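You operate a simulated robot arm through the tools that you are given. There is no shell and no other tool.

You run a simulated two-armed robot. Do the job below in one go: nothing can be reset, and whatever is moved stays where it is left.

TASK
Hold the teal net bag on the top of the side bench steady with one hand and flip the toggle of the teal bag the other way with the other.

It is judged by the outcome, as a careful person would: the job done as asked, and still so three seconds after it is handed in. It fails if anything else is knocked over, pushed out of place, dropped, spilled or broken.

THE ROBOT
Two 7-joint arms with two-finger parallel grippers on one trunk, on a base that drives. Base frame: it is fixed to the floor where the robot stands at the start and does not move with it; the origin is under the middle of the robot, x ahead of it, y to its left, z up; the surface under the hand at the start is at about z = 0.78. Units: m, degrees, N and s.
The left shoulder is at the start at [0.06, 0.143, 0.991], the right one opposite. With the tool pointing down near the work surface each hand reaches from about 0.32 to 0.74 m from the robot's upright axis, wherever it stands, measured 20 degrees to its own side. Places, roughly: toggle of the teal bag [0.8, 0.2, 0.9]. Payload 1.57 kg a hand.
Tool frame (each hand has its own): the origin (TCP) lies between the finger pads and is the grasp point; the fingertips stand 0.03 m ahead of it; z points along the fingers, y is the line along which they close. Largest opening 0.11 m; finger width 0.024, thickness 0.012; the body of the gripper, 0.048 by 0.112 m, starts 0.078 m behind the TCP.
Orientation is that of the tool frame in the base frame, as [roll, pitch, yaw] about the fixed x, y, z axes, in that order (R = Rz(yaw) Ry(pitch) Rx(roll)). With the fingers straight down and closing along the base's y, the tool's x points along the base's -x, its y along +y and its z along -z.

THE INTERFACE
- The arms move only by the tool arm_command. It takes "left_steps", "right_steps" or both (then of equal length, played together; a hand with none holds still); each is a list of rows, each a list of 7 numbers: the shift along the base's x, y, z in units of 25 mm (1.0 is 25 mm), then the turn, a rotation vector about the base's x, y, z in units of 8 degrees (1.0 is 8 degrees), then the finger opening in mm, from 0 to 110. In form: [[x, y, z, rx, ry, rz, grip], ...]. A call has 1 to 20 rows; each row shifts and turns the commanded pose from where the row before left it. A call with a number of a shift or a turn outside -1 to 1 is refused whole. Rows are played at 5 a second. More than 0.05 m and 8.6 degrees between two rows, or a gripper value outside its range, and nothing of the call is played. A pose out of reach is approached as far as the arm can. The call stops where the force on the tool passes 40 N (or 10 N more than at its start, if that is more) or the arm is blocked; 0.2 s more then pass. The fingers move at their own pace (about 0.045 m/s each) and stop on an object; they squeeze with about 30 N. The grip force told is the motor's: it shows also when the fingers shut on nothing. Time passes only in rows, and 0.2 s behind the last, so rows that do not move let the fingers close. It gives the time, the measured TCP pose, the force on the tool (base axes), the opening and the grip force at its end, in the units of the frame above (readings bear some noise), with the torque about the TCP (base axes, N m) and any sound that the robot's microphone picked up.
- Cameras (640 x 400 px; columns grow to the right, rows downward): "scene" is now at [0.0518, 0.0235, 1.612]; the picture's right is [0.28, -0.96, 0.00], its down [-0.63, -0.18, -0.76] and it looks along [0.73, 0.21, -0.65] (base axes); focal length 273 px, centre (320, 200). "left" rides on the left gripper at [0.07, -0.016, -0.141] in its tool frame; the picture's right is [0.23, 0.97, 0.00], its down [-0.86, 0.20, -0.48] and it looks along [-0.47, 0.11, 0.88] (tool axes); focal length 222 px, centre (320, 200). "right" rides on the right gripper at [0.07, 0.016, -0.141] in its tool frame; the picture's right is [-0.23, 0.97, 0.00], its down [-0.85, -0.20, -0.48] and it looks along [-0.47, -0.11, 0.88] (tool axes); focal length 222 px, centre (320, 200).
- get_image(camera): a new picture of that camera. It takes no simulated time.
- raise_lower(by): slides the trunk up (or, below 0, down) by that many m; the arms and the scene camera ride with it, the base frame stays. It gives what a move gives, with no picture.
- roll_base(legs): drives the robot by 1 to 6 legs, each [ahead, left, turn to the left] in m, m and degrees, along the robot's own axes; the way and the turn of a leg run together, so that a leg with both is an arc; at most 1.5 m and 180 degrees a leg. The arms and the cameras ride along, it lands a little off, and it stops where it bumps. It gives what a move gives.
- pan_tilt(pan, tilt): turns the head with the scene camera to pan (to the left, within 86 degrees either way) and tilt (down, from -29 to 69), counted from straight ahead of the robot. It gives what a move gives.
- pixel_to_xyz(camera, pixels): for up to 12 pixels [column, row] of the newest picture of that camera ("zoom" is the newest enlarged one), the place [x, y, z] in the base frame of the surface seen there, good to about 0.002 m. It takes no simulated time.
- inspect(camera, box): a new picture of the part [left, top, right, bottom] of that camera's present view, enlarged. It takes no simulated time.
- sign_off(): hands the job in; it is judged then, once.

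Leave the grippers open and the arms clear of the work at the hand-in unless told otherwise.

The tools are called after ">>>" as name(argument=value, ...) on one line, values as JSON. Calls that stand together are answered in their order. arm_command: Moves the arms, as the interface text tells. Its arguments: {"type":"object","properties":{"left_steps":{"type":"array"},"right_steps":{"type":"array"}},"required":[]} The other tools are called the same way: raise_lower (by) slides the trunk up or down; roll_base (legs) drives the base; pan_tilt (pan, tilt) turns the head that bears the scene camera; get_image (camera) takes a picture; pixel_to_xyz (camera, pixels) gives the place of the surface under pixels of a picture; inspect (camera, box) takes an enlarged picture of a part of a camera's view; sign_off () hands the job in.

At the start:

```text
time_s: 0.0
left_tcp_pos: [0.3396, 0.3122, 1.1489]
left_ee_rot: [180.0, -0.1, 180.0]
left_ft_force: [0.9, 0.0, -1.5]
left_ft_torque: [0.03, -0.03, -0.03]
left_opening: 0.1098
left_gripper_force: 0.1
right_tcp_pos: [0.481, -0.1206, 1.1703]
right_ee_rot: [-179.9, -0.1, 180.0]
right_ft_force: [-0.6, 0.4, 1.1]
right_ft_torque: [-0.02, -0.01, 0.01]
right_opening: 0.11
right_gripper_force: 0.1
trunk travel left (down, up): [-0.59, 0.0]
robot x, y, heading: [0.0014, -0.0027, -0.0]
head pan, tilt: [16.3, 40.7]
```

scene: 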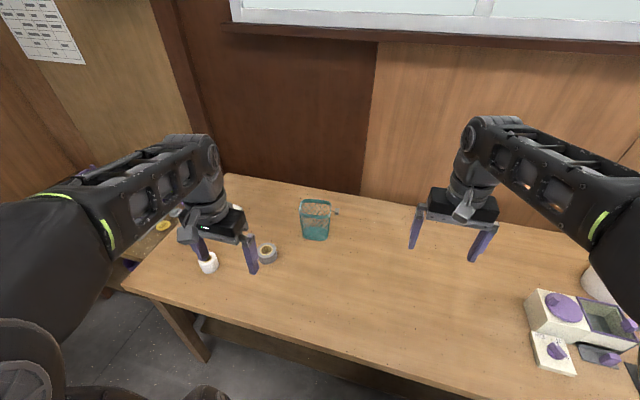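
right: 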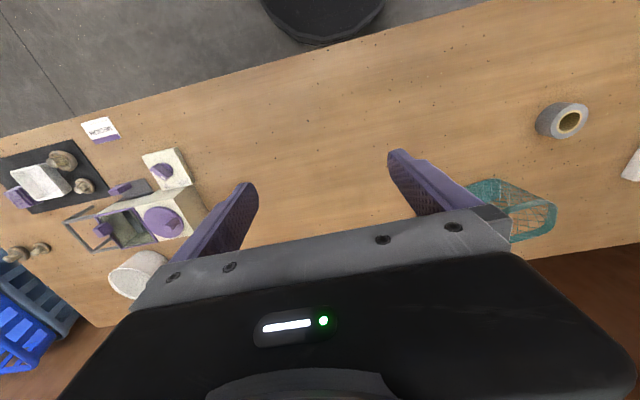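
left: 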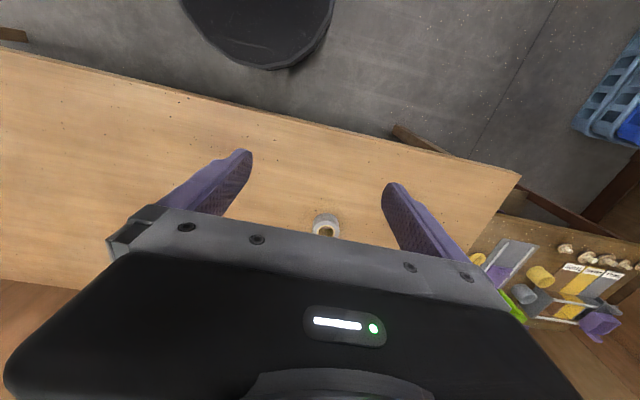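

I see the teal net bag around (316, 218) in the scene picture. I will enlarge that part to find the toggle.

>>> inspect(camera="scene", box=[270, 180, 366, 250])

>>> inspect(camera="right", box=[450, 160, 580, 250])

```text
5.71 times, centred on (318, 215) of scene
```

zoom: 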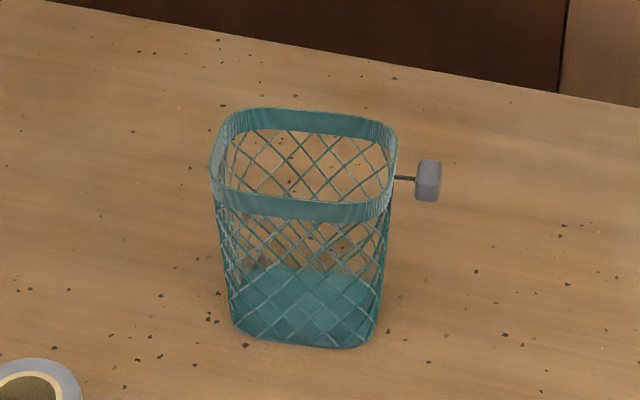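

```text
4.44 times, centred on (515, 205) of right
```

zoom: 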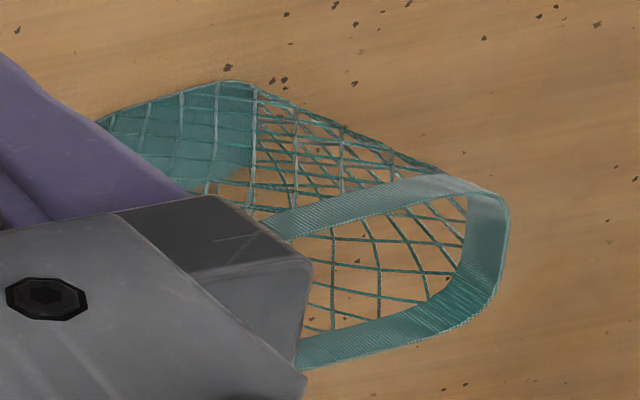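

The toggle is a grey block on a dark stem on the bag's right side (zoom about (428,181)). I'll enlarge the scene again so that I can measure points on it.

>>> inspect(camera="scene", box=[292, 188, 348, 246])

```text
6.90 times, centred on (320, 217) of scene
```

zoom: 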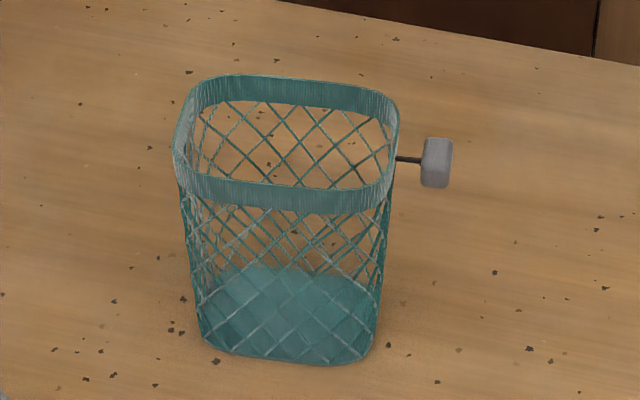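

I'll measure the toggle block, the rim corners and the foot of the bag.

>>> pixel_to_xyz(camera="zoom", pixels=[[436, 162], [428, 142], [447, 142], [428, 183], [446, 183], [408, 159], [190, 95], [385, 95], [185, 180], [380, 200], [210, 345], [365, 360]])

>>> get_image(camera="left")

```text
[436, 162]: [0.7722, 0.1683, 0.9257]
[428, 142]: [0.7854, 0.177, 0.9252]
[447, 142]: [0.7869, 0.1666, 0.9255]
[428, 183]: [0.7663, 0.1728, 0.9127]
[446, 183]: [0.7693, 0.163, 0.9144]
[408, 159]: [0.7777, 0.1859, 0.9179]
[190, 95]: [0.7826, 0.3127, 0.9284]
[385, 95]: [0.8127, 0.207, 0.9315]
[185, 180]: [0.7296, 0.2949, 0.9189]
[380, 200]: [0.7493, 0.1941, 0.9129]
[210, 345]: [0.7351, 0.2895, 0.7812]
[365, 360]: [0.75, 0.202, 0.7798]
```

```text
taken
```

left: 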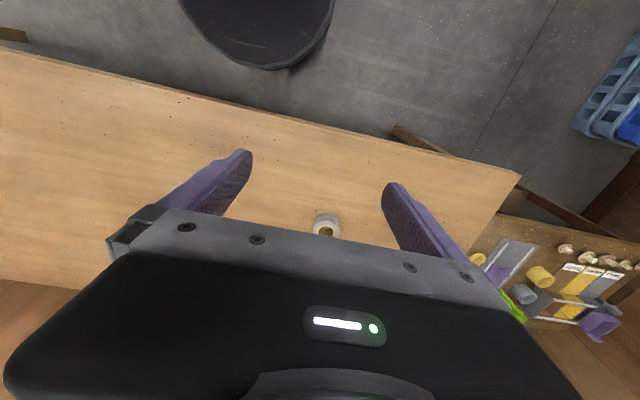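

The bag stands at about x 0.73–0.81, y 0.20–0.31, top z 0.93, and the toggle is near [0.777, 0.168, 0.918]. Next I measure the bench's front edge, and the other things near it, before driving closer.

>>> get_image(camera="scene")

>>> pixel_to_xyz(camera="scene", pixels=[[135, 285], [250, 328], [350, 362], [415, 388], [207, 265], [268, 255], [228, 178], [400, 205], [318, 192], [555, 310], [238, 208], [180, 212]])

```text
taken
```

scene: 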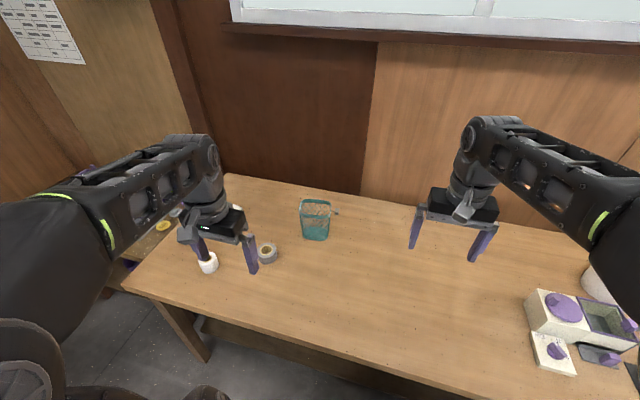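

```text
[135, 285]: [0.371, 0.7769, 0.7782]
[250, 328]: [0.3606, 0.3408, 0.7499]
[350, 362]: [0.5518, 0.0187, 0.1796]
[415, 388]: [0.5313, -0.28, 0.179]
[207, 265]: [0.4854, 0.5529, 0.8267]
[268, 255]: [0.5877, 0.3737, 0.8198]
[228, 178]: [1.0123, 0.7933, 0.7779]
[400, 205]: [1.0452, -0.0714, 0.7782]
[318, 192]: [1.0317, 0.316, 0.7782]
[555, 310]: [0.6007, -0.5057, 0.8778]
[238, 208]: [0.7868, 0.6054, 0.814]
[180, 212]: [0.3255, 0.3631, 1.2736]
```

The bench front edge is at x≈0.36 and its back at x≈1.03. I must drive nearer and a bit left. Before that I look to the left and down to see what stands in the way of the base and left elbow.

>>> pan_tilt(pan=70, tilt=35)

>>> get_image(camera="scene")

```text
time_s: 1.2
left_tcp_pos: [0.3398, 0.3134, 1.1482]
left_ee_rot: [-180.0, 0.0, -180.0]
left_ft_force: [0.0, -0.2, 0.6]
left_ft_torque: [0.02, 0.01, -0.04]
left_opening: 0.1098
left_gripper_force: 0.0
right_tcp_pos: [0.4807, -0.12, 1.1712]
right_ee_rot: [179.9, -0.1, -180.0]
right_ft_force: [-0.3, 0.3, -0.2]
right_ft_torque: [0.01, -0.02, -0.03]
right_opening: 0.11
right_gripper_force: 0.1
trunk travel left (down, up): [-0.59, 0.0]
robot x, y, heading: [-0.0033, 0.0008, 0.2]
head pan, tilt: [70.0, 35.0]
```

```text
taken
```

scene: 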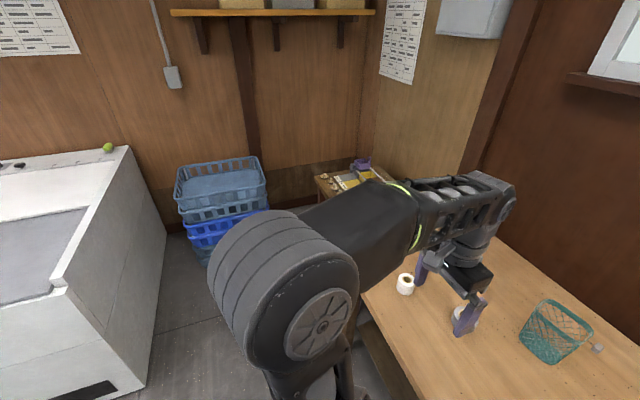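

There is free floor to the left. Now I look straight down in front of the robot to judge the gap between base and bench.

>>> pan_tilt(pan=10, tilt=69)

>>> get_image(camera="scene")

```text
time_s: 2.5
left_tcp_pos: [0.3387, 0.3119, 1.1487]
left_ee_rot: [180.0, 0.0, -179.9]
left_ft_force: [0.4, 0.3, 0.7]
left_ft_torque: [0.02, 0.02, 0.0]
left_opening: 0.1099
left_gripper_force: 0.0
right_tcp_pos: [0.4818, -0.1214, 1.1708]
right_ee_rot: [-179.9, 0.0, -179.9]
right_ft_force: [0.0, 0.9, 0.4]
right_ft_torque: [0.01, -0.01, -0.04]
right_opening: 0.1097
right_gripper_force: 0.0
trunk travel left (down, up): [-0.59, 0.0]
robot x, y, heading: [0.0004, -0.0019, 0.4]
head pan, tilt: [10.0, 68.8]
```

```text
taken
```

scene: 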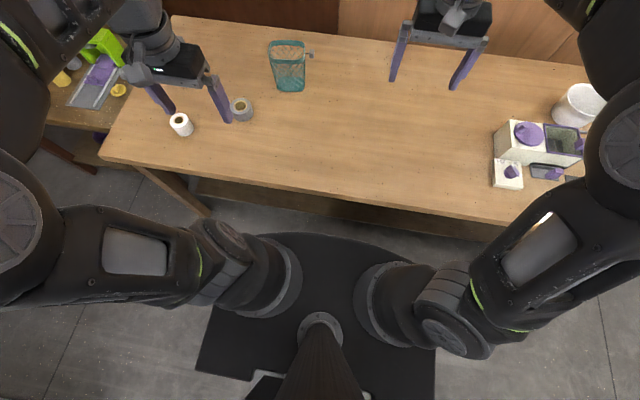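

The base's front is at about (310,237) and the bench edge above it at (310,205). I measure both.

>>> pixel_to_xyz(camera="scene", pixels=[[315, 240], [360, 245], [340, 225], [310, 205], [305, 195], [400, 215], [240, 215], [280, 60], [311, 54], [290, 88]])

>>> inspect(camera="scene", box=[262, 30, 326, 98])

```text
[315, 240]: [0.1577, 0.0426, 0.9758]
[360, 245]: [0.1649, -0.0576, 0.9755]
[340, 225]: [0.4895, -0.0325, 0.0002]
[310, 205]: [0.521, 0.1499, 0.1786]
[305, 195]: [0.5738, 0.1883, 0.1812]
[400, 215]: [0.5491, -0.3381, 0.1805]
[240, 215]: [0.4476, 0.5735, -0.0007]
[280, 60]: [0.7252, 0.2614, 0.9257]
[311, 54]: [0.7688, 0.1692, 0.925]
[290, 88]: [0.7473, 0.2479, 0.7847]
```

```text
5.88 times, centred on (294, 64) of scene
```

zoom: 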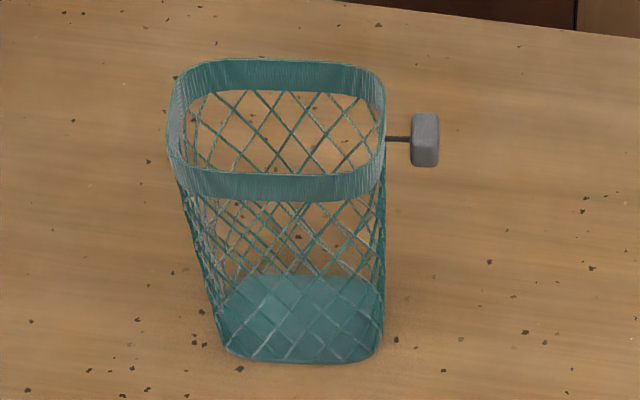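

The trunk's front plate reaches x≈0.16 and the bench edge is at x≈0.36, so I can drive about 0.13 m ahead. I also shift 0.17 m left so the bag lies between the two arms.

>>> roll_base(legs=[[0.13, 0.17, 0]])

>>> pan_tilt(pan=5, tilt=50)

>>> get_image(camera="scene")

>>> get_image(camera="right")

>>> get_image(camera="left")

```text
time_s: 4.2
left_tcp_pos: [0.4699, 0.4837, 1.1475]
left_ee_rot: [-179.9, -0.1, 179.9]
left_ft_force: [0.6, 0.6, -0.1]
left_ft_torque: [-0.01, 0.03, 0.01]
left_opening: 0.1102
left_gripper_force: 0.1
right_tcp_pos: [0.611, 0.0495, 1.1705]
right_ee_rot: [180.0, 0.1, 179.9]
right_ft_force: [1.2, 0.8, -0.3]
right_ft_torque: [-0.03, 0.03, -0.02]
right_opening: 0.11
right_gripper_force: 0.1
trunk travel left (down, up): [-0.59, 0.0]
robot x, y, heading: [0.1299, 0.1709, 0.1]
head pan, tilt: [10.0, 68.8]
```

```text
time_s: 5.0
left_tcp_pos: [0.4691, 0.4821, 1.1484]
left_ee_rot: [-180.0, 0.0, 179.9]
left_ft_force: [0.4, 0.8, -0.5]
left_ft_torque: [-0.01, 0.02, -0.01]
left_opening: 0.1101
left_gripper_force: 0.3
right_tcp_pos: [0.611, 0.0489, 1.1698]
right_ee_rot: [180.0, 0.0, 180.0]
right_ft_force: [-1.8, 0.1, 0.0]
right_ft_torque: [0.02, 0.03, 0.01]
right_opening: 0.1102
right_gripper_force: 0.1
trunk travel left (down, up): [-0.59, 0.0]
robot x, y, heading: [0.125, 0.1733, 0.1]
head pan, tilt: [5.0, 50.0]
```

```text
taken
```

scene: 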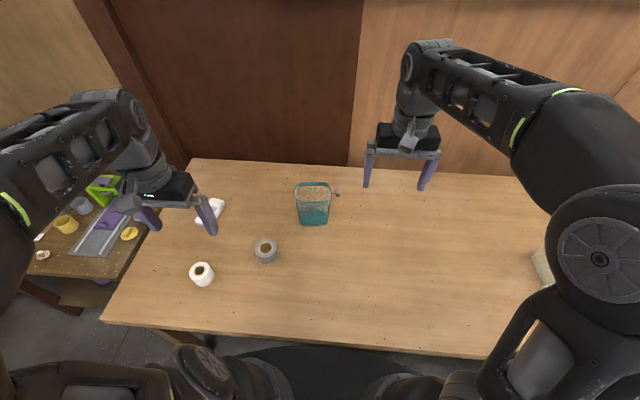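

```text
taken
```

right: 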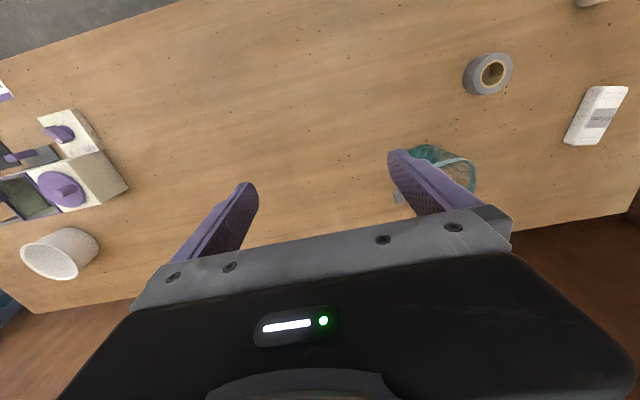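

```text
taken
```

left: 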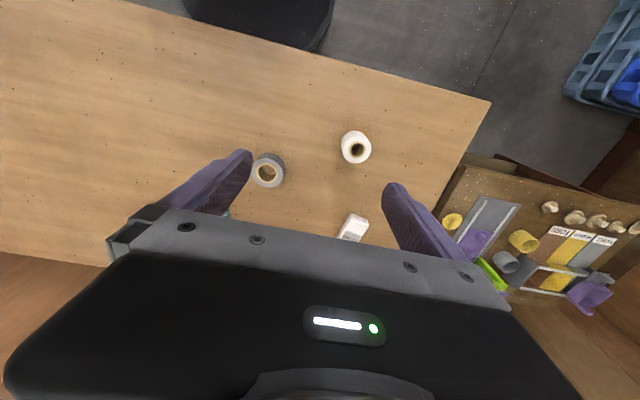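

Drive done. I zoom on the toggle at (337,194) in the scene picture for a better look.

>>> inspect(camera="scene", box=[318, 180, 350, 208])

>>> inspect(camera="right", box=[370, 170, 430, 220])

```text
14.29 times, centred on (334, 194) of scene
```

zoom: 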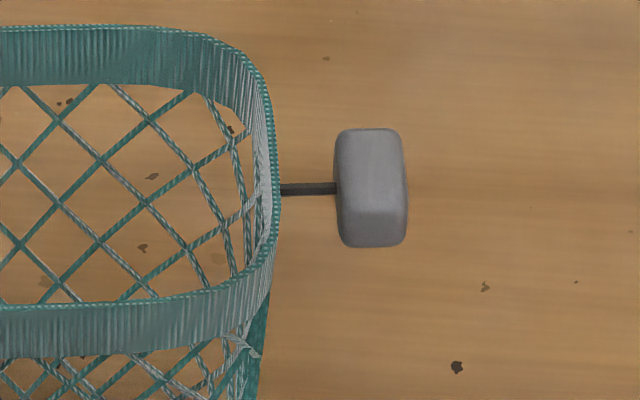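

```text
8.00 times, centred on (400, 195) of right
```

zoom: 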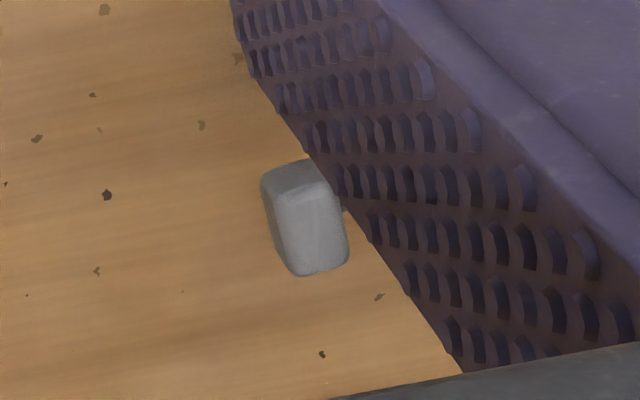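

I re-zoom on the scene view and measure the block's faces and the stem finely.

>>> inspect(camera="scene", box=[318, 180, 350, 208])

>>> pixel_to_xyz(camera="zoom", pixels=[[345, 135], [395, 135], [370, 170], [345, 200], [400, 200], [350, 240], [395, 240], [372, 225], [290, 189], [325, 188], [270, 190], [262, 100]])

```text
14.29 times, centred on (334, 194) of scene
```

zoom: 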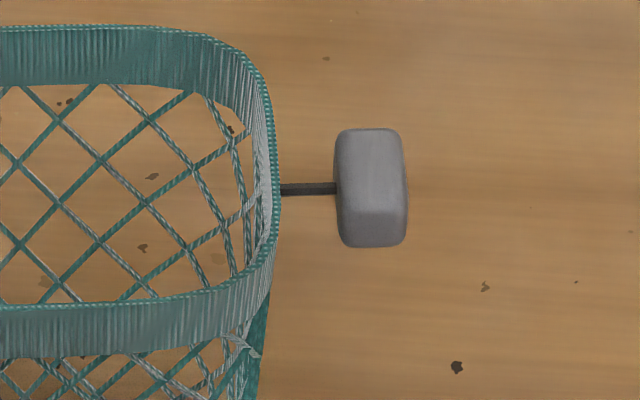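

```text
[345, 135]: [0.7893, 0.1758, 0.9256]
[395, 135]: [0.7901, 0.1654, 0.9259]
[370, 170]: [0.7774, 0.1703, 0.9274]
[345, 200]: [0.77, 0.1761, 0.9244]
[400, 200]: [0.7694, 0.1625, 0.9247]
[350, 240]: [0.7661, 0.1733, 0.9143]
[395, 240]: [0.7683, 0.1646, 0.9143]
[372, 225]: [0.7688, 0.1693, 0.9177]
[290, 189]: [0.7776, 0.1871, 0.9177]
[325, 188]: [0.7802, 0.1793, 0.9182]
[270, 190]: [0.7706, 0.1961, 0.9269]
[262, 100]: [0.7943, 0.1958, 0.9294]
```

The block is about 24 mm (x) × 15 mm (y), top at z 0.927, centred on a thin stem at z≈0.918. I can't yet tell which way it is tipped, so I tilt the right hand forward and lower it over the free bench (x≈0.6, y≈0.03) to look at the toggle from the side.

>>> arm_command(right_steps=[[0, 0, -0.8, 0, -1, 0, 110], [0, 0, -0.8, 0, -1, 0, 110], [0, 0, -0.8, 0, -1, 0, 110], [0, 0, -0.8, 0, -1, 0.5, 110], [0, 0, -0.8, 0, -1, 0.5, 110], [0, 0, -0.8, 0, -1, 0.5, 110]])

>>> get_image(camera="right")

```text
refused: row 4 steps farther than a row can; nothing moved
```

```text
taken
```

right: 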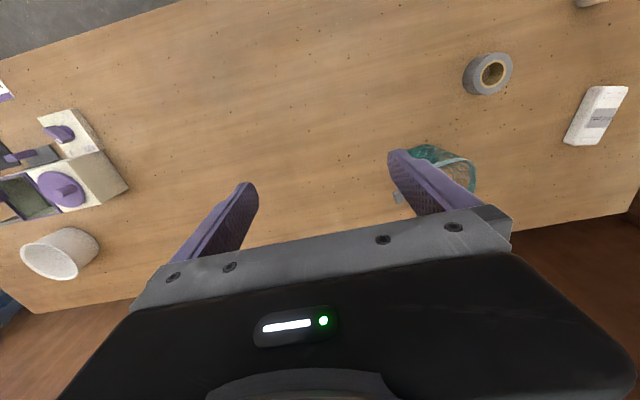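

Row 4 turned more than 8.6 degrees, so it was refused. I keep the turn on one axis per row.

>>> arm_command(right_steps=[[0, 0, -0.7, 0, -1, 0, 110], [0, 0, -0.7, 0, -1, 0, 110], [0, 0, -0.7, 0, -1, 0, 110], [0, 0, -0.7, 0, -1, 0, 110], [0, 0, -0.7, 0, -1, 0, 110], [0, 0, -0.7, 0, 0, 1, 110], [0, 0, -0.7, 0, 0, 1, 110]])

>>> get_image(camera="right")

```text
time_s: 6.6
left_tcp_pos: [0.4699, 0.483, 1.1496]
left_ee_rot: [-180.0, 0.0, 179.8]
left_ft_force: [-0.5, 0.4, 0.1]
left_ft_torque: [-0.01, 0.0, 0.01]
left_opening: 0.1099
left_gripper_force: 0.1
right_tcp_pos: [0.6102, 0.0491, 1.048]
right_ee_rot: [180.0, 40.1, -163.9]
right_ft_force: [0.3, -0.1, -0.4]
right_ft_torque: [0.02, -0.01, 0.01]
right_opening: 0.1102
right_gripper_force: 0.0
trunk travel left (down, up): [-0.59, 0.0]
robot x, y, heading: [0.1264, 0.1677, -0.2]
head pan, tilt: [5.0, 50.0]
```

```text
taken
```

right: 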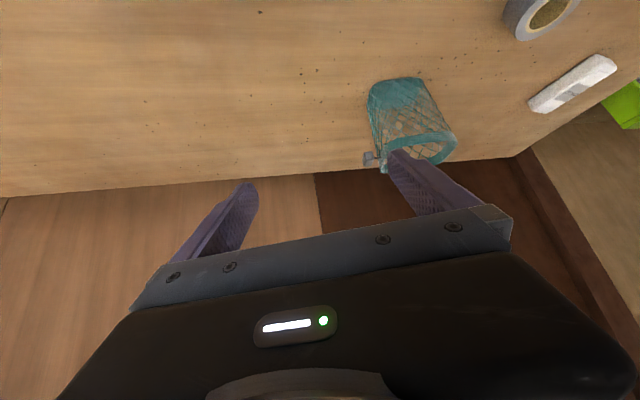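

The toggle is now at (371,158), upside-down in this view. I zoom in on it.

>>> inspect(camera="right", box=[352, 135, 412, 175])

```text
10.00 times, centred on (382, 155) of right
```

zoom: 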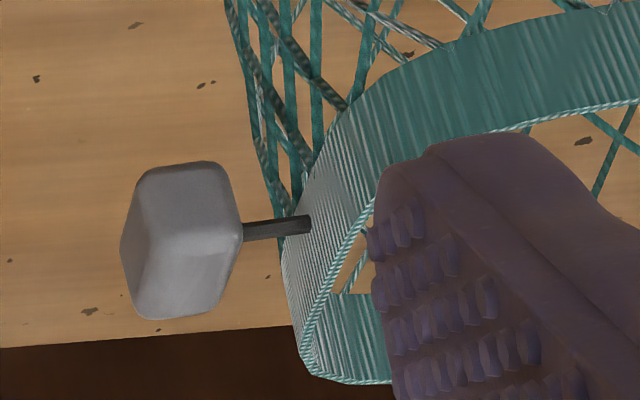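

I measure points of the stem and block faces from this side.

>>> pixel_to_xyz(camera="zoom", pixels=[[255, 231], [280, 228], [305, 223], [185, 215], [185, 170], [145, 180], [220, 175], [235, 225], [150, 310], [215, 305], [125, 245], [135, 250]])

```text
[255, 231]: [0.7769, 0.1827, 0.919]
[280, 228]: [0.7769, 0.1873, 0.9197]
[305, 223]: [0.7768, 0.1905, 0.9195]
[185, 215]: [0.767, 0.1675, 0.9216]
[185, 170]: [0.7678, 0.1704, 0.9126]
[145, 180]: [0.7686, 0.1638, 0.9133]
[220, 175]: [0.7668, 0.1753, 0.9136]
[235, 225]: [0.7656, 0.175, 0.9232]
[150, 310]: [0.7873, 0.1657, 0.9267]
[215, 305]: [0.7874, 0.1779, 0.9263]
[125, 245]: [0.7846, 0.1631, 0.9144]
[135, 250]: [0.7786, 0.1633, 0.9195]
```

The block is centred at about [0.778, 0.170, 0.9195], and the stem runs level at z 0.9195. I zoom closer on where the stem meets the rim to find the hinge.

>>> inspect(camera="right", box=[362, 148, 386, 168])

>>> inspect(camera="scene", box=[328, 186, 344, 200])

```text
16.00 times, centred on (374, 158) of right
```

zoom: 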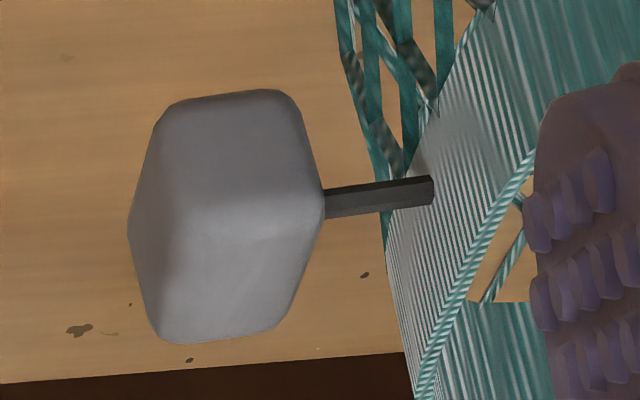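

```text
16.00 times, centred on (336, 193) of scene
```

zoom: 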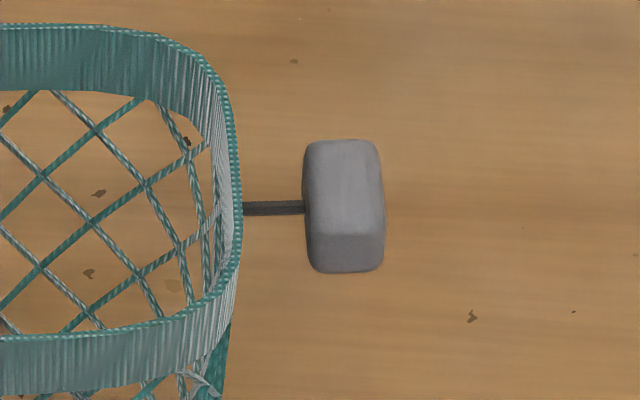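

I still can't tell the swing direction. I measure the bag's rim more exactly to see whether the stem stands square to the side or leans to the front or back.

>>> inspect(camera="scene", box=[288, 176, 346, 232])

```text
7.14 times, centred on (317, 204) of scene
```

zoom: 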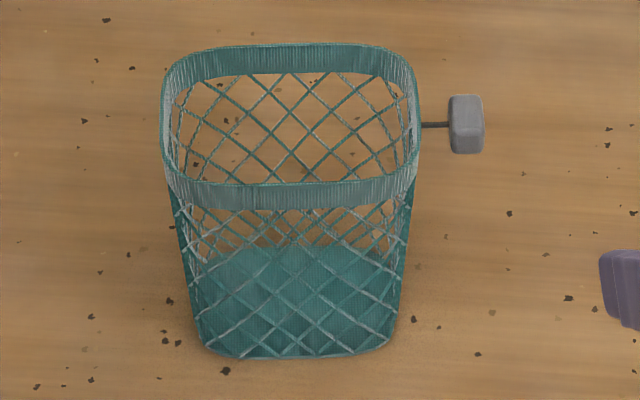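

>>> pixel_to_xyz(camera="zoom", pixels=[[220, 188], [260, 190], [300, 190], [340, 188], [380, 185], [200, 60], [250, 52], [300, 48], [350, 50], [385, 58], [416, 120], [164, 130]])

>>> pixel_to_xyz(camera="zoom", pixels=[[220, 198], [260, 200], [300, 200], [340, 198], [380, 195], [414, 165], [418, 140], [416, 95], [410, 80], [163, 100], [165, 160], [170, 180]])

```text
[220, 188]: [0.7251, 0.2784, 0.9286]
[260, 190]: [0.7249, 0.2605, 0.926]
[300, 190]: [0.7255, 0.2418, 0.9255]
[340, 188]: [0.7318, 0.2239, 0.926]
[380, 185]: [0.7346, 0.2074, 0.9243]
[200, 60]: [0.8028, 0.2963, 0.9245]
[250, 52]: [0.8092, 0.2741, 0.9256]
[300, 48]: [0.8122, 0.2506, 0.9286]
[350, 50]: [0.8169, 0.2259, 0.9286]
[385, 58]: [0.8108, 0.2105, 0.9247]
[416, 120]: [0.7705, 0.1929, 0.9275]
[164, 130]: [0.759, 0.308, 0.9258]
```

```text
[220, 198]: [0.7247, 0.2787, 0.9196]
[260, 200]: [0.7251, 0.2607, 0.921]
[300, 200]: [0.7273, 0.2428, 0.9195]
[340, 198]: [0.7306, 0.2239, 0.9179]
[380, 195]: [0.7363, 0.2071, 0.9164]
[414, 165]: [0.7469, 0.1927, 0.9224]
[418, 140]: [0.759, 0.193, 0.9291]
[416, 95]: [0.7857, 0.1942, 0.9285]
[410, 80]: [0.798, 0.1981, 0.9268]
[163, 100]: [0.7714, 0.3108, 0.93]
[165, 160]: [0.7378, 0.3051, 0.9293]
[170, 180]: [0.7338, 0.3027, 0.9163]
```

The bag's yaw is about −9° (side normal ≈ [0.155, −0.988]) and the stem stands square to that side. So the swing must be felt for. First I bring the left hand over the bag, closing along the bag's short direction (rim about 86 mm, opening 110 mm), leaning its wrist to the left, away from the toggle. It stays at z≈1.06 for now.

>>> arm_command(left_steps=[[0.993, -0.713, -0.3, 0, 0, -1, 110], [0.993, -0.713, -0.3, 0, 0, -1, 110], [0.993, -0.713, -0.3, 0, 0, -1, 110], [0.993, -0.713, -0.3, 0, 0, -1, 110], [0.993, -0.713, -0.3, 0, 0, -1, 110], [0.993, -0.713, -0.3, 0, 0, -1, 110], [0.993, -0.713, -0.3, 0, 0, -1, 110], [0.993, -0.713, -0.3, 0, 0, -1, 110], [0.993, -0.713, -0.3, 0, 0, -1, 110], [0.993, -0.713, -0.3, 0, 0, -1, 110], [0.993, -0.713, -0.3, -0.985, -0.155, 0, 110], [0.993, -0.713, -0.3, -0.985, -0.155, 0, 110], [0, 0, 0, 0, 0, 0, 110]])

>>> get_image(camera="left")

>>> get_image(camera="scene")

>>> get_image(camera="right")

```text
time_s: 9.4
left_tcp_pos: [0.7673, 0.2691, 1.0577]
left_ee_rot: [-179.7, 15.9, 100.0]
left_ft_force: [0.0, 0.3, -0.4]
left_ft_torque: [0.02, -0.02, 0.01]
left_opening: 0.1099
left_gripper_force: 0.1
right_tcp_pos: [0.6102, 0.0498, 1.0487]
right_ee_rot: [179.9, 40.1, -164.0]
right_ft_force: [-0.2, 0.4, -0.3]
right_ft_torque: [0.01, 0.02, 0.02]
right_opening: 0.1101
right_gripper_force: 0.2
trunk travel left (down, up): [-0.59, 0.0]
robot x, y, heading: [0.133, 0.1717, -0.2]
head pan, tilt: [5.0, 50.0]
```

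```text
taken
```

left: 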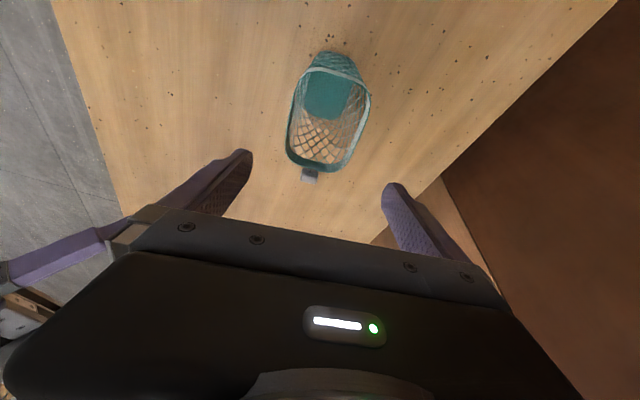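

```text
taken
```

scene: 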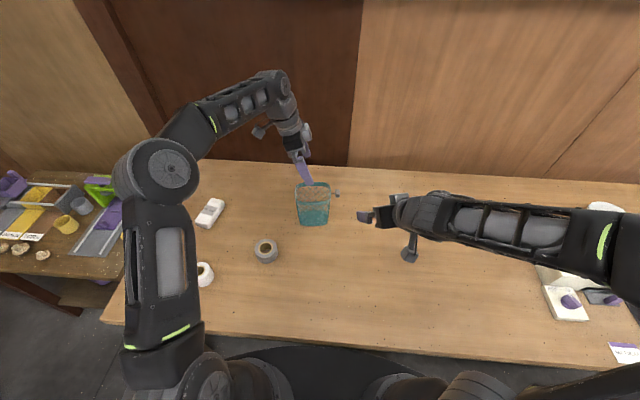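

```text
taken
```

right: 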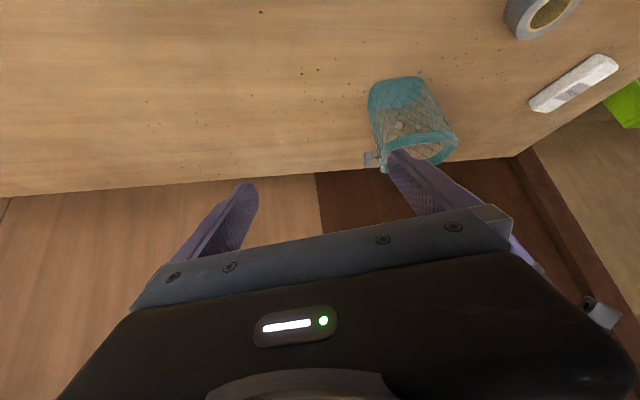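

The left hand is above the bag and its camera looks down on the bag and toggle at (310,175). I zoom there for a top view of the toggle.

>>> inspect(camera="left", box=[280, 140, 344, 190])

>>> inspect(camera="left", box=[260, 40, 400, 190])

```text
8.00 times, centred on (312, 165) of left
```

zoom: 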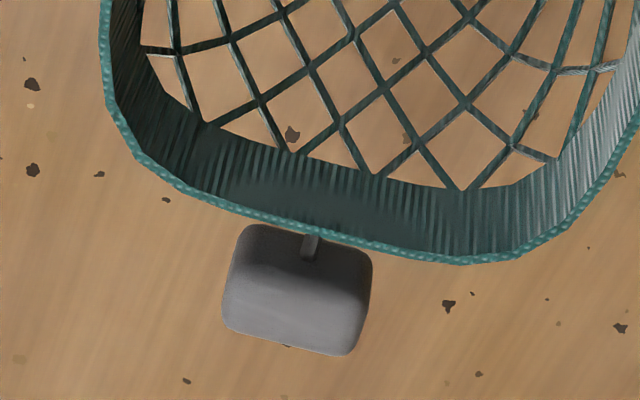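

```text
2.67 times, centred on (330, 115) of left
```

zoom: 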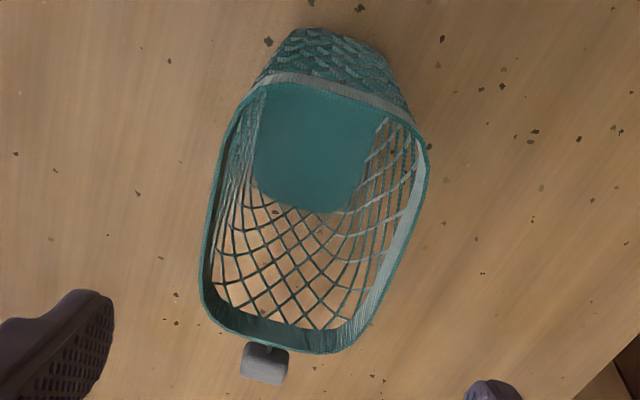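

Left hand is well centred. I lower it to z≈0.965, so the tips are just above the rim, and check the gaps on both sides.

>>> arm_command(left_steps=[[0, 0, -0.74, 0, 0, 0, 110], [0, 0, -0.74, 0, 0, 0, 110], [0, 0, -0.74, 0, 0, 0, 110], [0, 0, -0.74, 0, 0, 0, 110], [0, 0, -0.74, 0, 0, 0, 110], [0, 0, 0, 0, 0, 0, 110]])

>>> get_image(camera="left")

>>> inspect(camera="scene", box=[270, 120, 370, 240])

>>> inspect(camera="right", box=[340, 60, 500, 200])

```text
time_s: 10.8
left_tcp_pos: [0.7679, 0.2698, 0.9666]
left_ee_rot: [-179.7, 15.9, 100.0]
left_ft_force: [0.6, -1.5, -0.5]
left_ft_torque: [0.01, 0.02, -0.01]
left_opening: 0.11
left_gripper_force: 0.1
right_tcp_pos: [0.6106, 0.0499, 1.0478]
right_ee_rot: [179.9, 39.9, -164.1]
right_ft_force: [0.2, 0.9, 0.6]
right_ft_torque: [-0.01, 0.0, 0.02]
right_opening: 0.1101
right_gripper_force: 0.1
trunk travel left (down, up): [-0.59, 0.0]
robot x, y, heading: [0.1301, 0.1703, -0.2]
head pan, tilt: [5.0, 50.0]
```

```text
taken
```

left: 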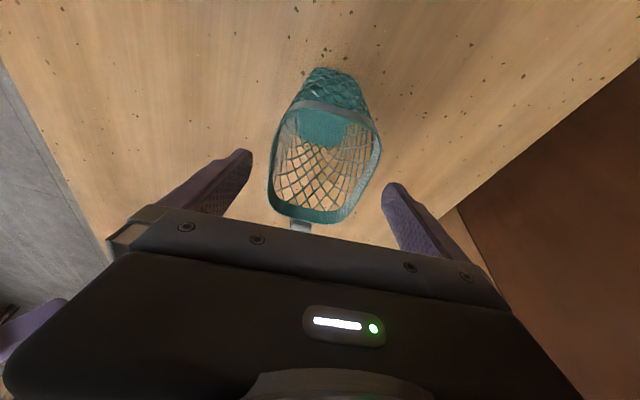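

```text
3.33 times, centred on (320, 180) of scene
```

zoom: 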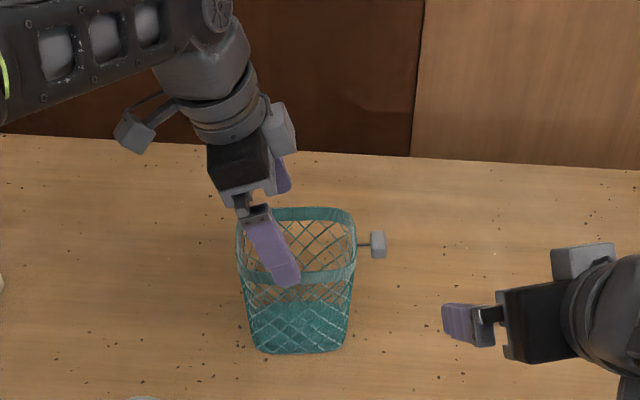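

```text
2.86 times, centred on (420, 130) of right
```

zoom: 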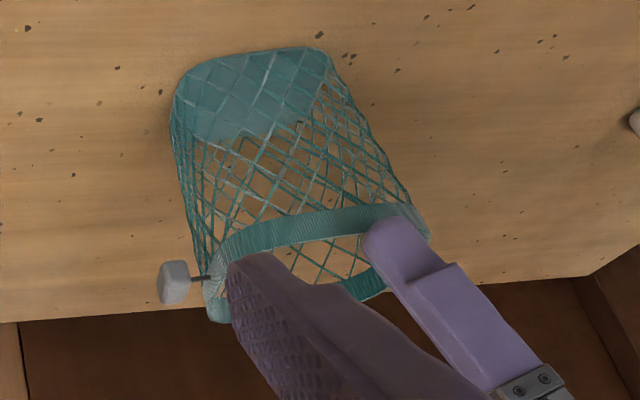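

The fingers stand on each side of the rim with about 10 mm to spare. I lower another 50 mm so the pads lie beside the rim band.

>>> arm_command(left_steps=[[0, 0, -0.5, 0, 0, 0, 110], [0, 0, -0.5, 0, 0, 0, 110], [0, 0, -0.5, 0, 0, 0, 110], [0, 0, -0.5, 0, 0, 0, 110], [0, 0, 0, 0, 0, 0, 110]])

>>> inspect(camera="left", box=[160, 60, 480, 260])

>>> inspect(camera="right", box=[340, 60, 500, 200])

```text
time_s: 12.0
left_tcp_pos: [0.7667, 0.2697, 0.9156]
left_ee_rot: [-179.7, 15.9, 100.0]
left_ft_force: [0.1, -0.3, -0.3]
left_ft_torque: [0.0, 0.01, 0.0]
left_opening: 0.11
left_gripper_force: 0.2
right_tcp_pos: [0.6104, 0.0485, 1.0486]
right_ee_rot: [179.9, 40.0, -164.1]
right_ft_force: [-0.2, -0.2, -0.7]
right_ft_torque: [0.02, 0.01, 0.02]
right_opening: 0.1099
right_gripper_force: 0.0
trunk travel left (down, up): [-0.59, 0.0]
robot x, y, heading: [0.1281, 0.1694, -0.1]
head pan, tilt: [5.0, 50.0]
```

```text
2.00 times, centred on (320, 160) of left
```

zoom: 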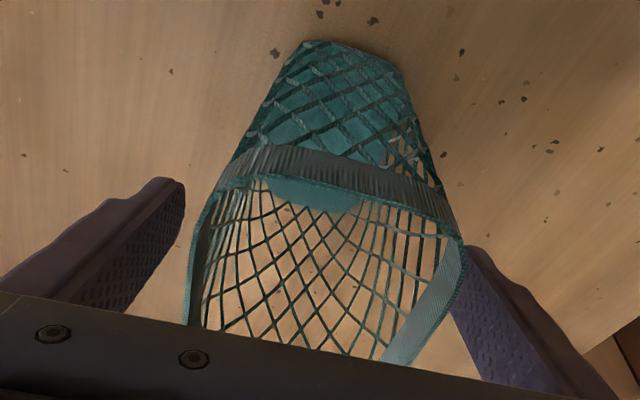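

```text
2.86 times, centred on (420, 130) of right
```

zoom: 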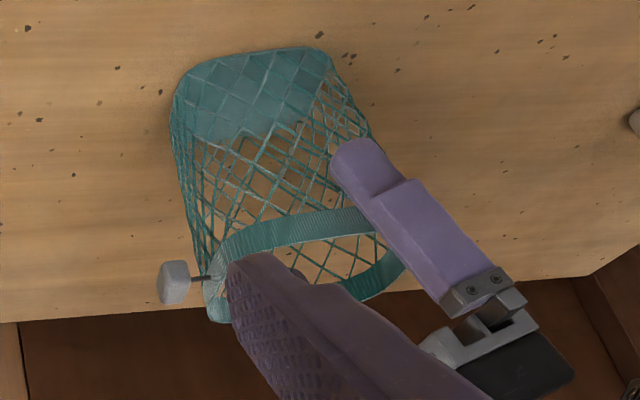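

The back finger (right in this view) looks nearer the rim than the front one. I measure the gaps before closing.

>>> inspect(camera="left", box=[160, 60, 480, 260])

>>> pixel_to_xyz(camera="zoom", pixels=[[175, 190], [165, 220], [140, 260], [190, 240], [186, 290], [485, 260], [490, 300], [500, 330], [462, 245], [458, 290], [445, 225], [470, 260]])

```text
2.00 times, centred on (320, 160) of left
```

zoom: 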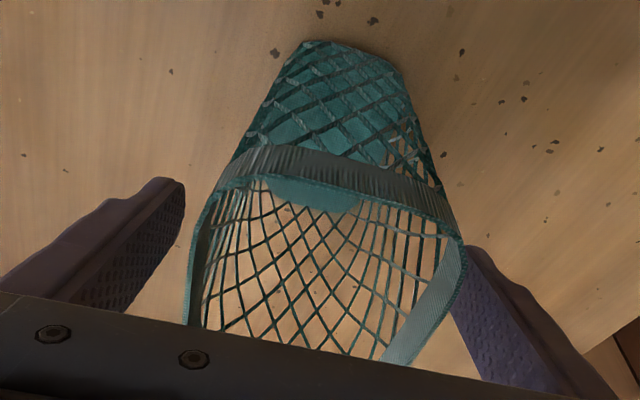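

```text
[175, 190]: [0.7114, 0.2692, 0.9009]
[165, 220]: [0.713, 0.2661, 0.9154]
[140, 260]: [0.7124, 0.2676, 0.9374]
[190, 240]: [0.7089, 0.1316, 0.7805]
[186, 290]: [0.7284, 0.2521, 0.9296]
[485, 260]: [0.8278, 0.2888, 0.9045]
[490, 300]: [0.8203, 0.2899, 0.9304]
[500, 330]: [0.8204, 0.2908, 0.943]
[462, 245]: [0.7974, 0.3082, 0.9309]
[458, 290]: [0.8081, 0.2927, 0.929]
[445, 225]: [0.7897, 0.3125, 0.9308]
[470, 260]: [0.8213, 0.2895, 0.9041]
```

Gaps are about 12 mm in front and 9 mm behind. I shift the left hand 1.5 mm ahead and close gently in steps toward 88 mm.

>>> arm_command(left_steps=[[0.06, 0, 0, 0, 0, 0, 110], [0, 0, 0, 0, 0, 0, 102], [0, 0, 0, 0, 0, 0, 96], [0, 0, 0, 0, 0, 0, 92], [0, 0, 0, 0, 0, 0, 89], [0, 0, 0, 0, 0, 0, 89]])

>>> inspect(camera="left", box=[160, 60, 480, 260])

```text
time_s: 13.4
left_tcp_pos: [0.7692, 0.2698, 0.9159]
left_ee_rot: [-179.7, 15.9, 100.0]
left_ft_force: [0.0, -0.5, 0.4]
left_ft_torque: [-0.02, 0.0, -0.01]
left_opening: 0.0892
left_gripper_force: 0.5
right_tcp_pos: [0.6106, 0.0502, 1.048]
right_ee_rot: [179.9, 40.1, -164.1]
right_ft_force: [-0.7, 0.3, -0.8]
right_ft_torque: [0.02, 0.02, -0.01]
right_opening: 0.1102
right_gripper_force: 0.0
trunk travel left (down, up): [-0.59, 0.0]
robot x, y, heading: [0.1301, 0.1704, -0.2]
head pan, tilt: [5.0, 50.0]
```

```text
2.00 times, centred on (320, 160) of left
```

zoom: 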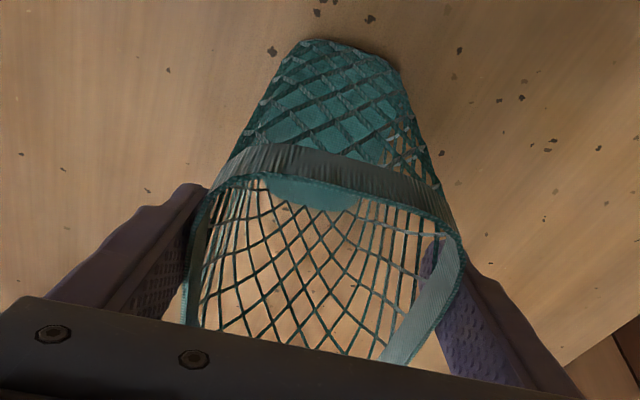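

No contact yet at 89 mm. I close further in small steps.

>>> arm_command(left_steps=[[0, 0, 0, 0, 0, 0, 87], [0, 0, 0, 0, 0, 0, 85], [0, 0, 0, 0, 0, 0, 84], [0, 0, 0, 0, 0, 0, 84]])

>>> inspect(camera="left", box=[160, 60, 480, 260])

```text
time_s: 14.4
left_tcp_pos: [0.7686, 0.2698, 0.9161]
left_ee_rot: [-179.8, 15.9, 99.9]
left_ft_force: [-0.7, -0.4, 0.4]
left_ft_torque: [-0.02, -0.02, -0.02]
left_opening: 0.0877
left_gripper_force: 30.0
right_tcp_pos: [0.6101, 0.049, 1.0488]
right_ee_rot: [179.9, 40.2, -164.1]
right_ft_force: [0.3, -0.5, 0.4]
right_ft_torque: [0.02, -0.01, -0.04]
right_opening: 0.1102
right_gripper_force: 0.0
trunk travel left (down, up): [-0.59, 0.0]
robot x, y, heading: [0.1293, 0.1672, -0.3]
head pan, tilt: [5.0, 50.0]
```

```text
2.00 times, centred on (320, 160) of left
```

zoom: 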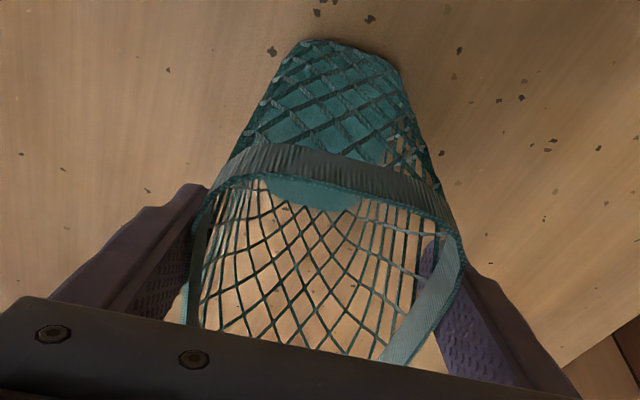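

The bag is held firmly: opening 87.7 mm, 30 N, and the bag did not move. Now I swing the right hand to the bag's right side, fingers slanting in toward the bag (about 35° from straight down) and closing along the bag's side, stopping about 0.1 m short of the toggle.

>>> arm_command(right_steps=[[0.655, 0.193, -0.109, -0.053, 0.033, 0.942, 90], [0.655, 0.193, -0.109, -0.053, 0.033, 0.942, 70], [0.655, 0.193, -0.109, -0.053, 0.033, 0.942, 50], [0.655, 0.193, -0.109, -0.053, 0.033, 0.942, 44], [0.655, 0.193, -0.109, -0.053, 0.033, 0.942, 44], [0.655, 0.193, -0.109, -0.053, 0.033, 0.942, 44], [0.655, 0.193, -0.109, -0.053, 0.033, 0.942, 44], [0.655, 0.193, -0.109, -0.053, 0.033, 0.942, 44], [0.655, 0.193, -0.109, -0.053, 0.033, 0.942, 44], [0.655, 0.193, -0.109, -0.053, 0.033, 0.942, 44], [0.655, 0.193, -0.109, -0.053, 0.033, 0.942, 44], [0, 0, 0, 0, 0, 0, 44]])

>>> get_image(camera="right")

>>> get_image(camera="scene")

```text
time_s: 17.0
left_tcp_pos: [0.7683, 0.2702, 0.9156]
left_ee_rot: [-179.7, 15.9, 100.0]
left_ft_force: [-1.1, 0.7, 2.8]
left_ft_torque: [-0.1, 0.04, -0.03]
left_opening: 0.0875
left_gripper_force: 29.8
right_tcp_pos: [0.7762, 0.0968, 1.0169]
right_ee_rot: [-179.7, 34.4, -85.4]
right_ft_force: [-0.2, 0.5, -0.7]
right_ft_torque: [-0.01, -0.02, -0.03]
right_opening: 0.0438
right_gripper_force: 0.1
right hand out of reach, approached as far as the arm can: row 1, 2
trunk travel left (down, up): [-0.59, 0.0]
robot x, y, heading: [0.1341, 0.1724, -0.3]
head pan, tilt: [5.0, 50.0]
```

```text
taken
```

right: 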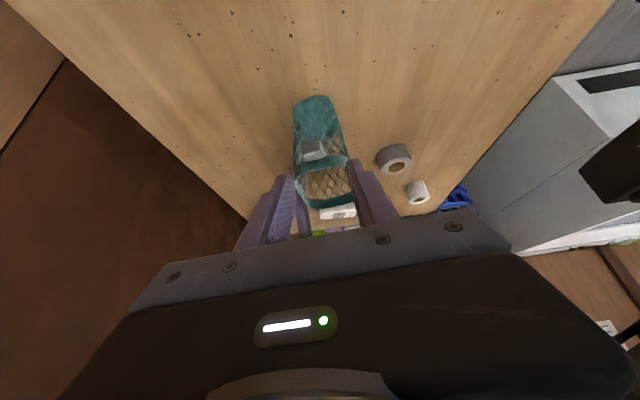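

```text
taken
```

scene: 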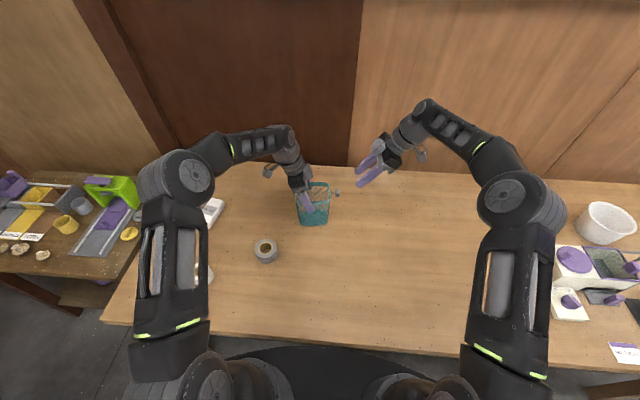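

The right hand is at [0.776, 0.097, 1.017]. The toggle shows at (314,150) in its camera. I zoom on it and measure.

>>> inspect(camera="right", box=[280, 120, 360, 190])

>>> pixel_to_xyz(camera="zoom", pixels=[[270, 160], [200, 190], [330, 190], [270, 190], [270, 130], [225, 150], [320, 150], [240, 130], [310, 130]])

```text
5.71 times, centred on (320, 155) of right
```

zoom: 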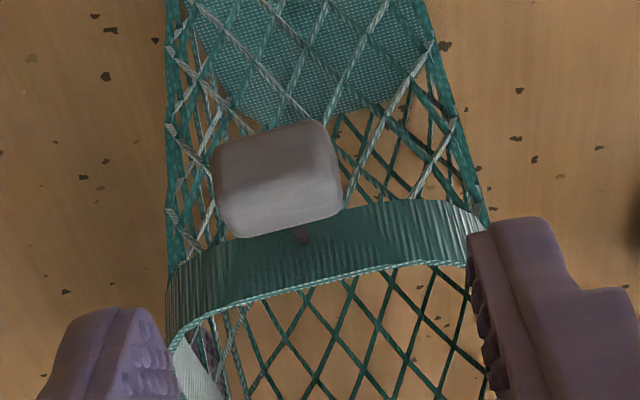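

```text
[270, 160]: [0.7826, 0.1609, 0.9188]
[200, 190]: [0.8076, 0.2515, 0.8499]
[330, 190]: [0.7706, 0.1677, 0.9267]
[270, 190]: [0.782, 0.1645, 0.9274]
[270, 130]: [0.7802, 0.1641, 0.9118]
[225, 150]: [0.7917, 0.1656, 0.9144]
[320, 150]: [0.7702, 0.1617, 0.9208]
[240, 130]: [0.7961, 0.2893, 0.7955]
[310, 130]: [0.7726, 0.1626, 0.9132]
```

The block spans x 0.768–0.793, y 0.162–0.177, z 0.911–0.927. I square the right hand up by 4.4° and go in along the fingers, stopping about 20 mm short for a check.

>>> arm_command(right_steps=[[0.036, 0, 0, 0, 0, 0.55, 44], [0.036, 0.418, -0.553, 0, 0, 0, 44], [0.036, 0.418, -0.553, 0, 0, 0, 44], [0.036, 0.418, -0.553, 0, 0, 0, 44], [0.036, 0.418, -0.553, 0, 0, 0, 44], [0.036, 0.418, -0.553, 0, 0, 0, 44], [0, 0, 0, 0, 0, 0, 44]])

>>> get_image(camera="right")

>>> inspect(camera="scene", box=[280, 140, 400, 230])

```text
time_s: 18.6
left_tcp_pos: [0.7689, 0.2685, 0.916]
left_ee_rot: [-179.7, 15.8, 100.1]
left_ft_force: [-0.6, -0.2, 1.3]
left_ft_torque: [-0.01, 0.02, -0.02]
left_opening: 0.0871
left_gripper_force: 30.2
right_tcp_pos: [0.7834, 0.1516, 0.9491]
right_ee_rot: [-179.6, 34.5, -81.1]
right_ft_force: [-0.4, -0.3, 0.6]
right_ft_torque: [0.0, -0.01, 0.01]
right_opening: 0.0441
right_gripper_force: 0.0
trunk travel left (down, up): [-0.59, 0.0]
robot x, y, heading: [0.132, 0.1713, -0.0]
head pan, tilt: [5.0, 50.0]
```

```text
taken
```

right: 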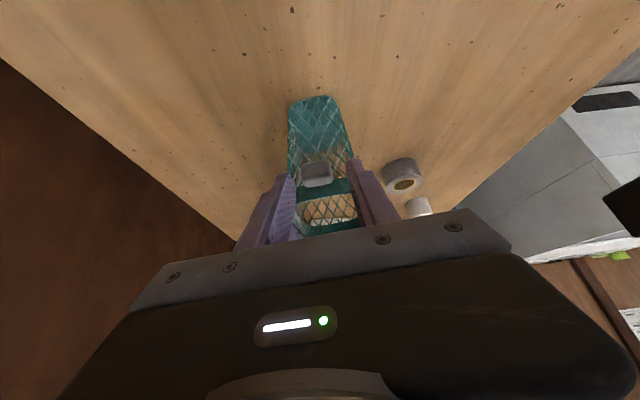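

```text
4.44 times, centred on (340, 185) of scene
```

zoom: 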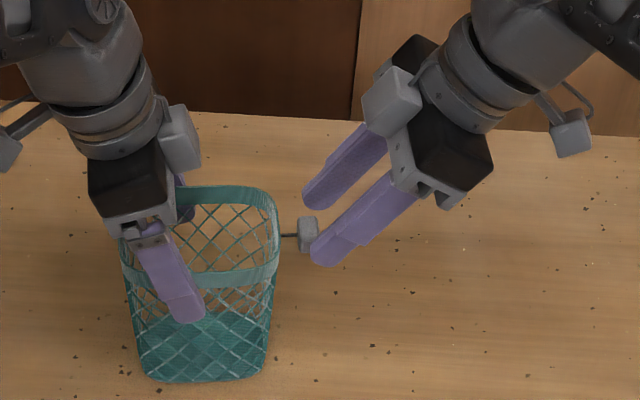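

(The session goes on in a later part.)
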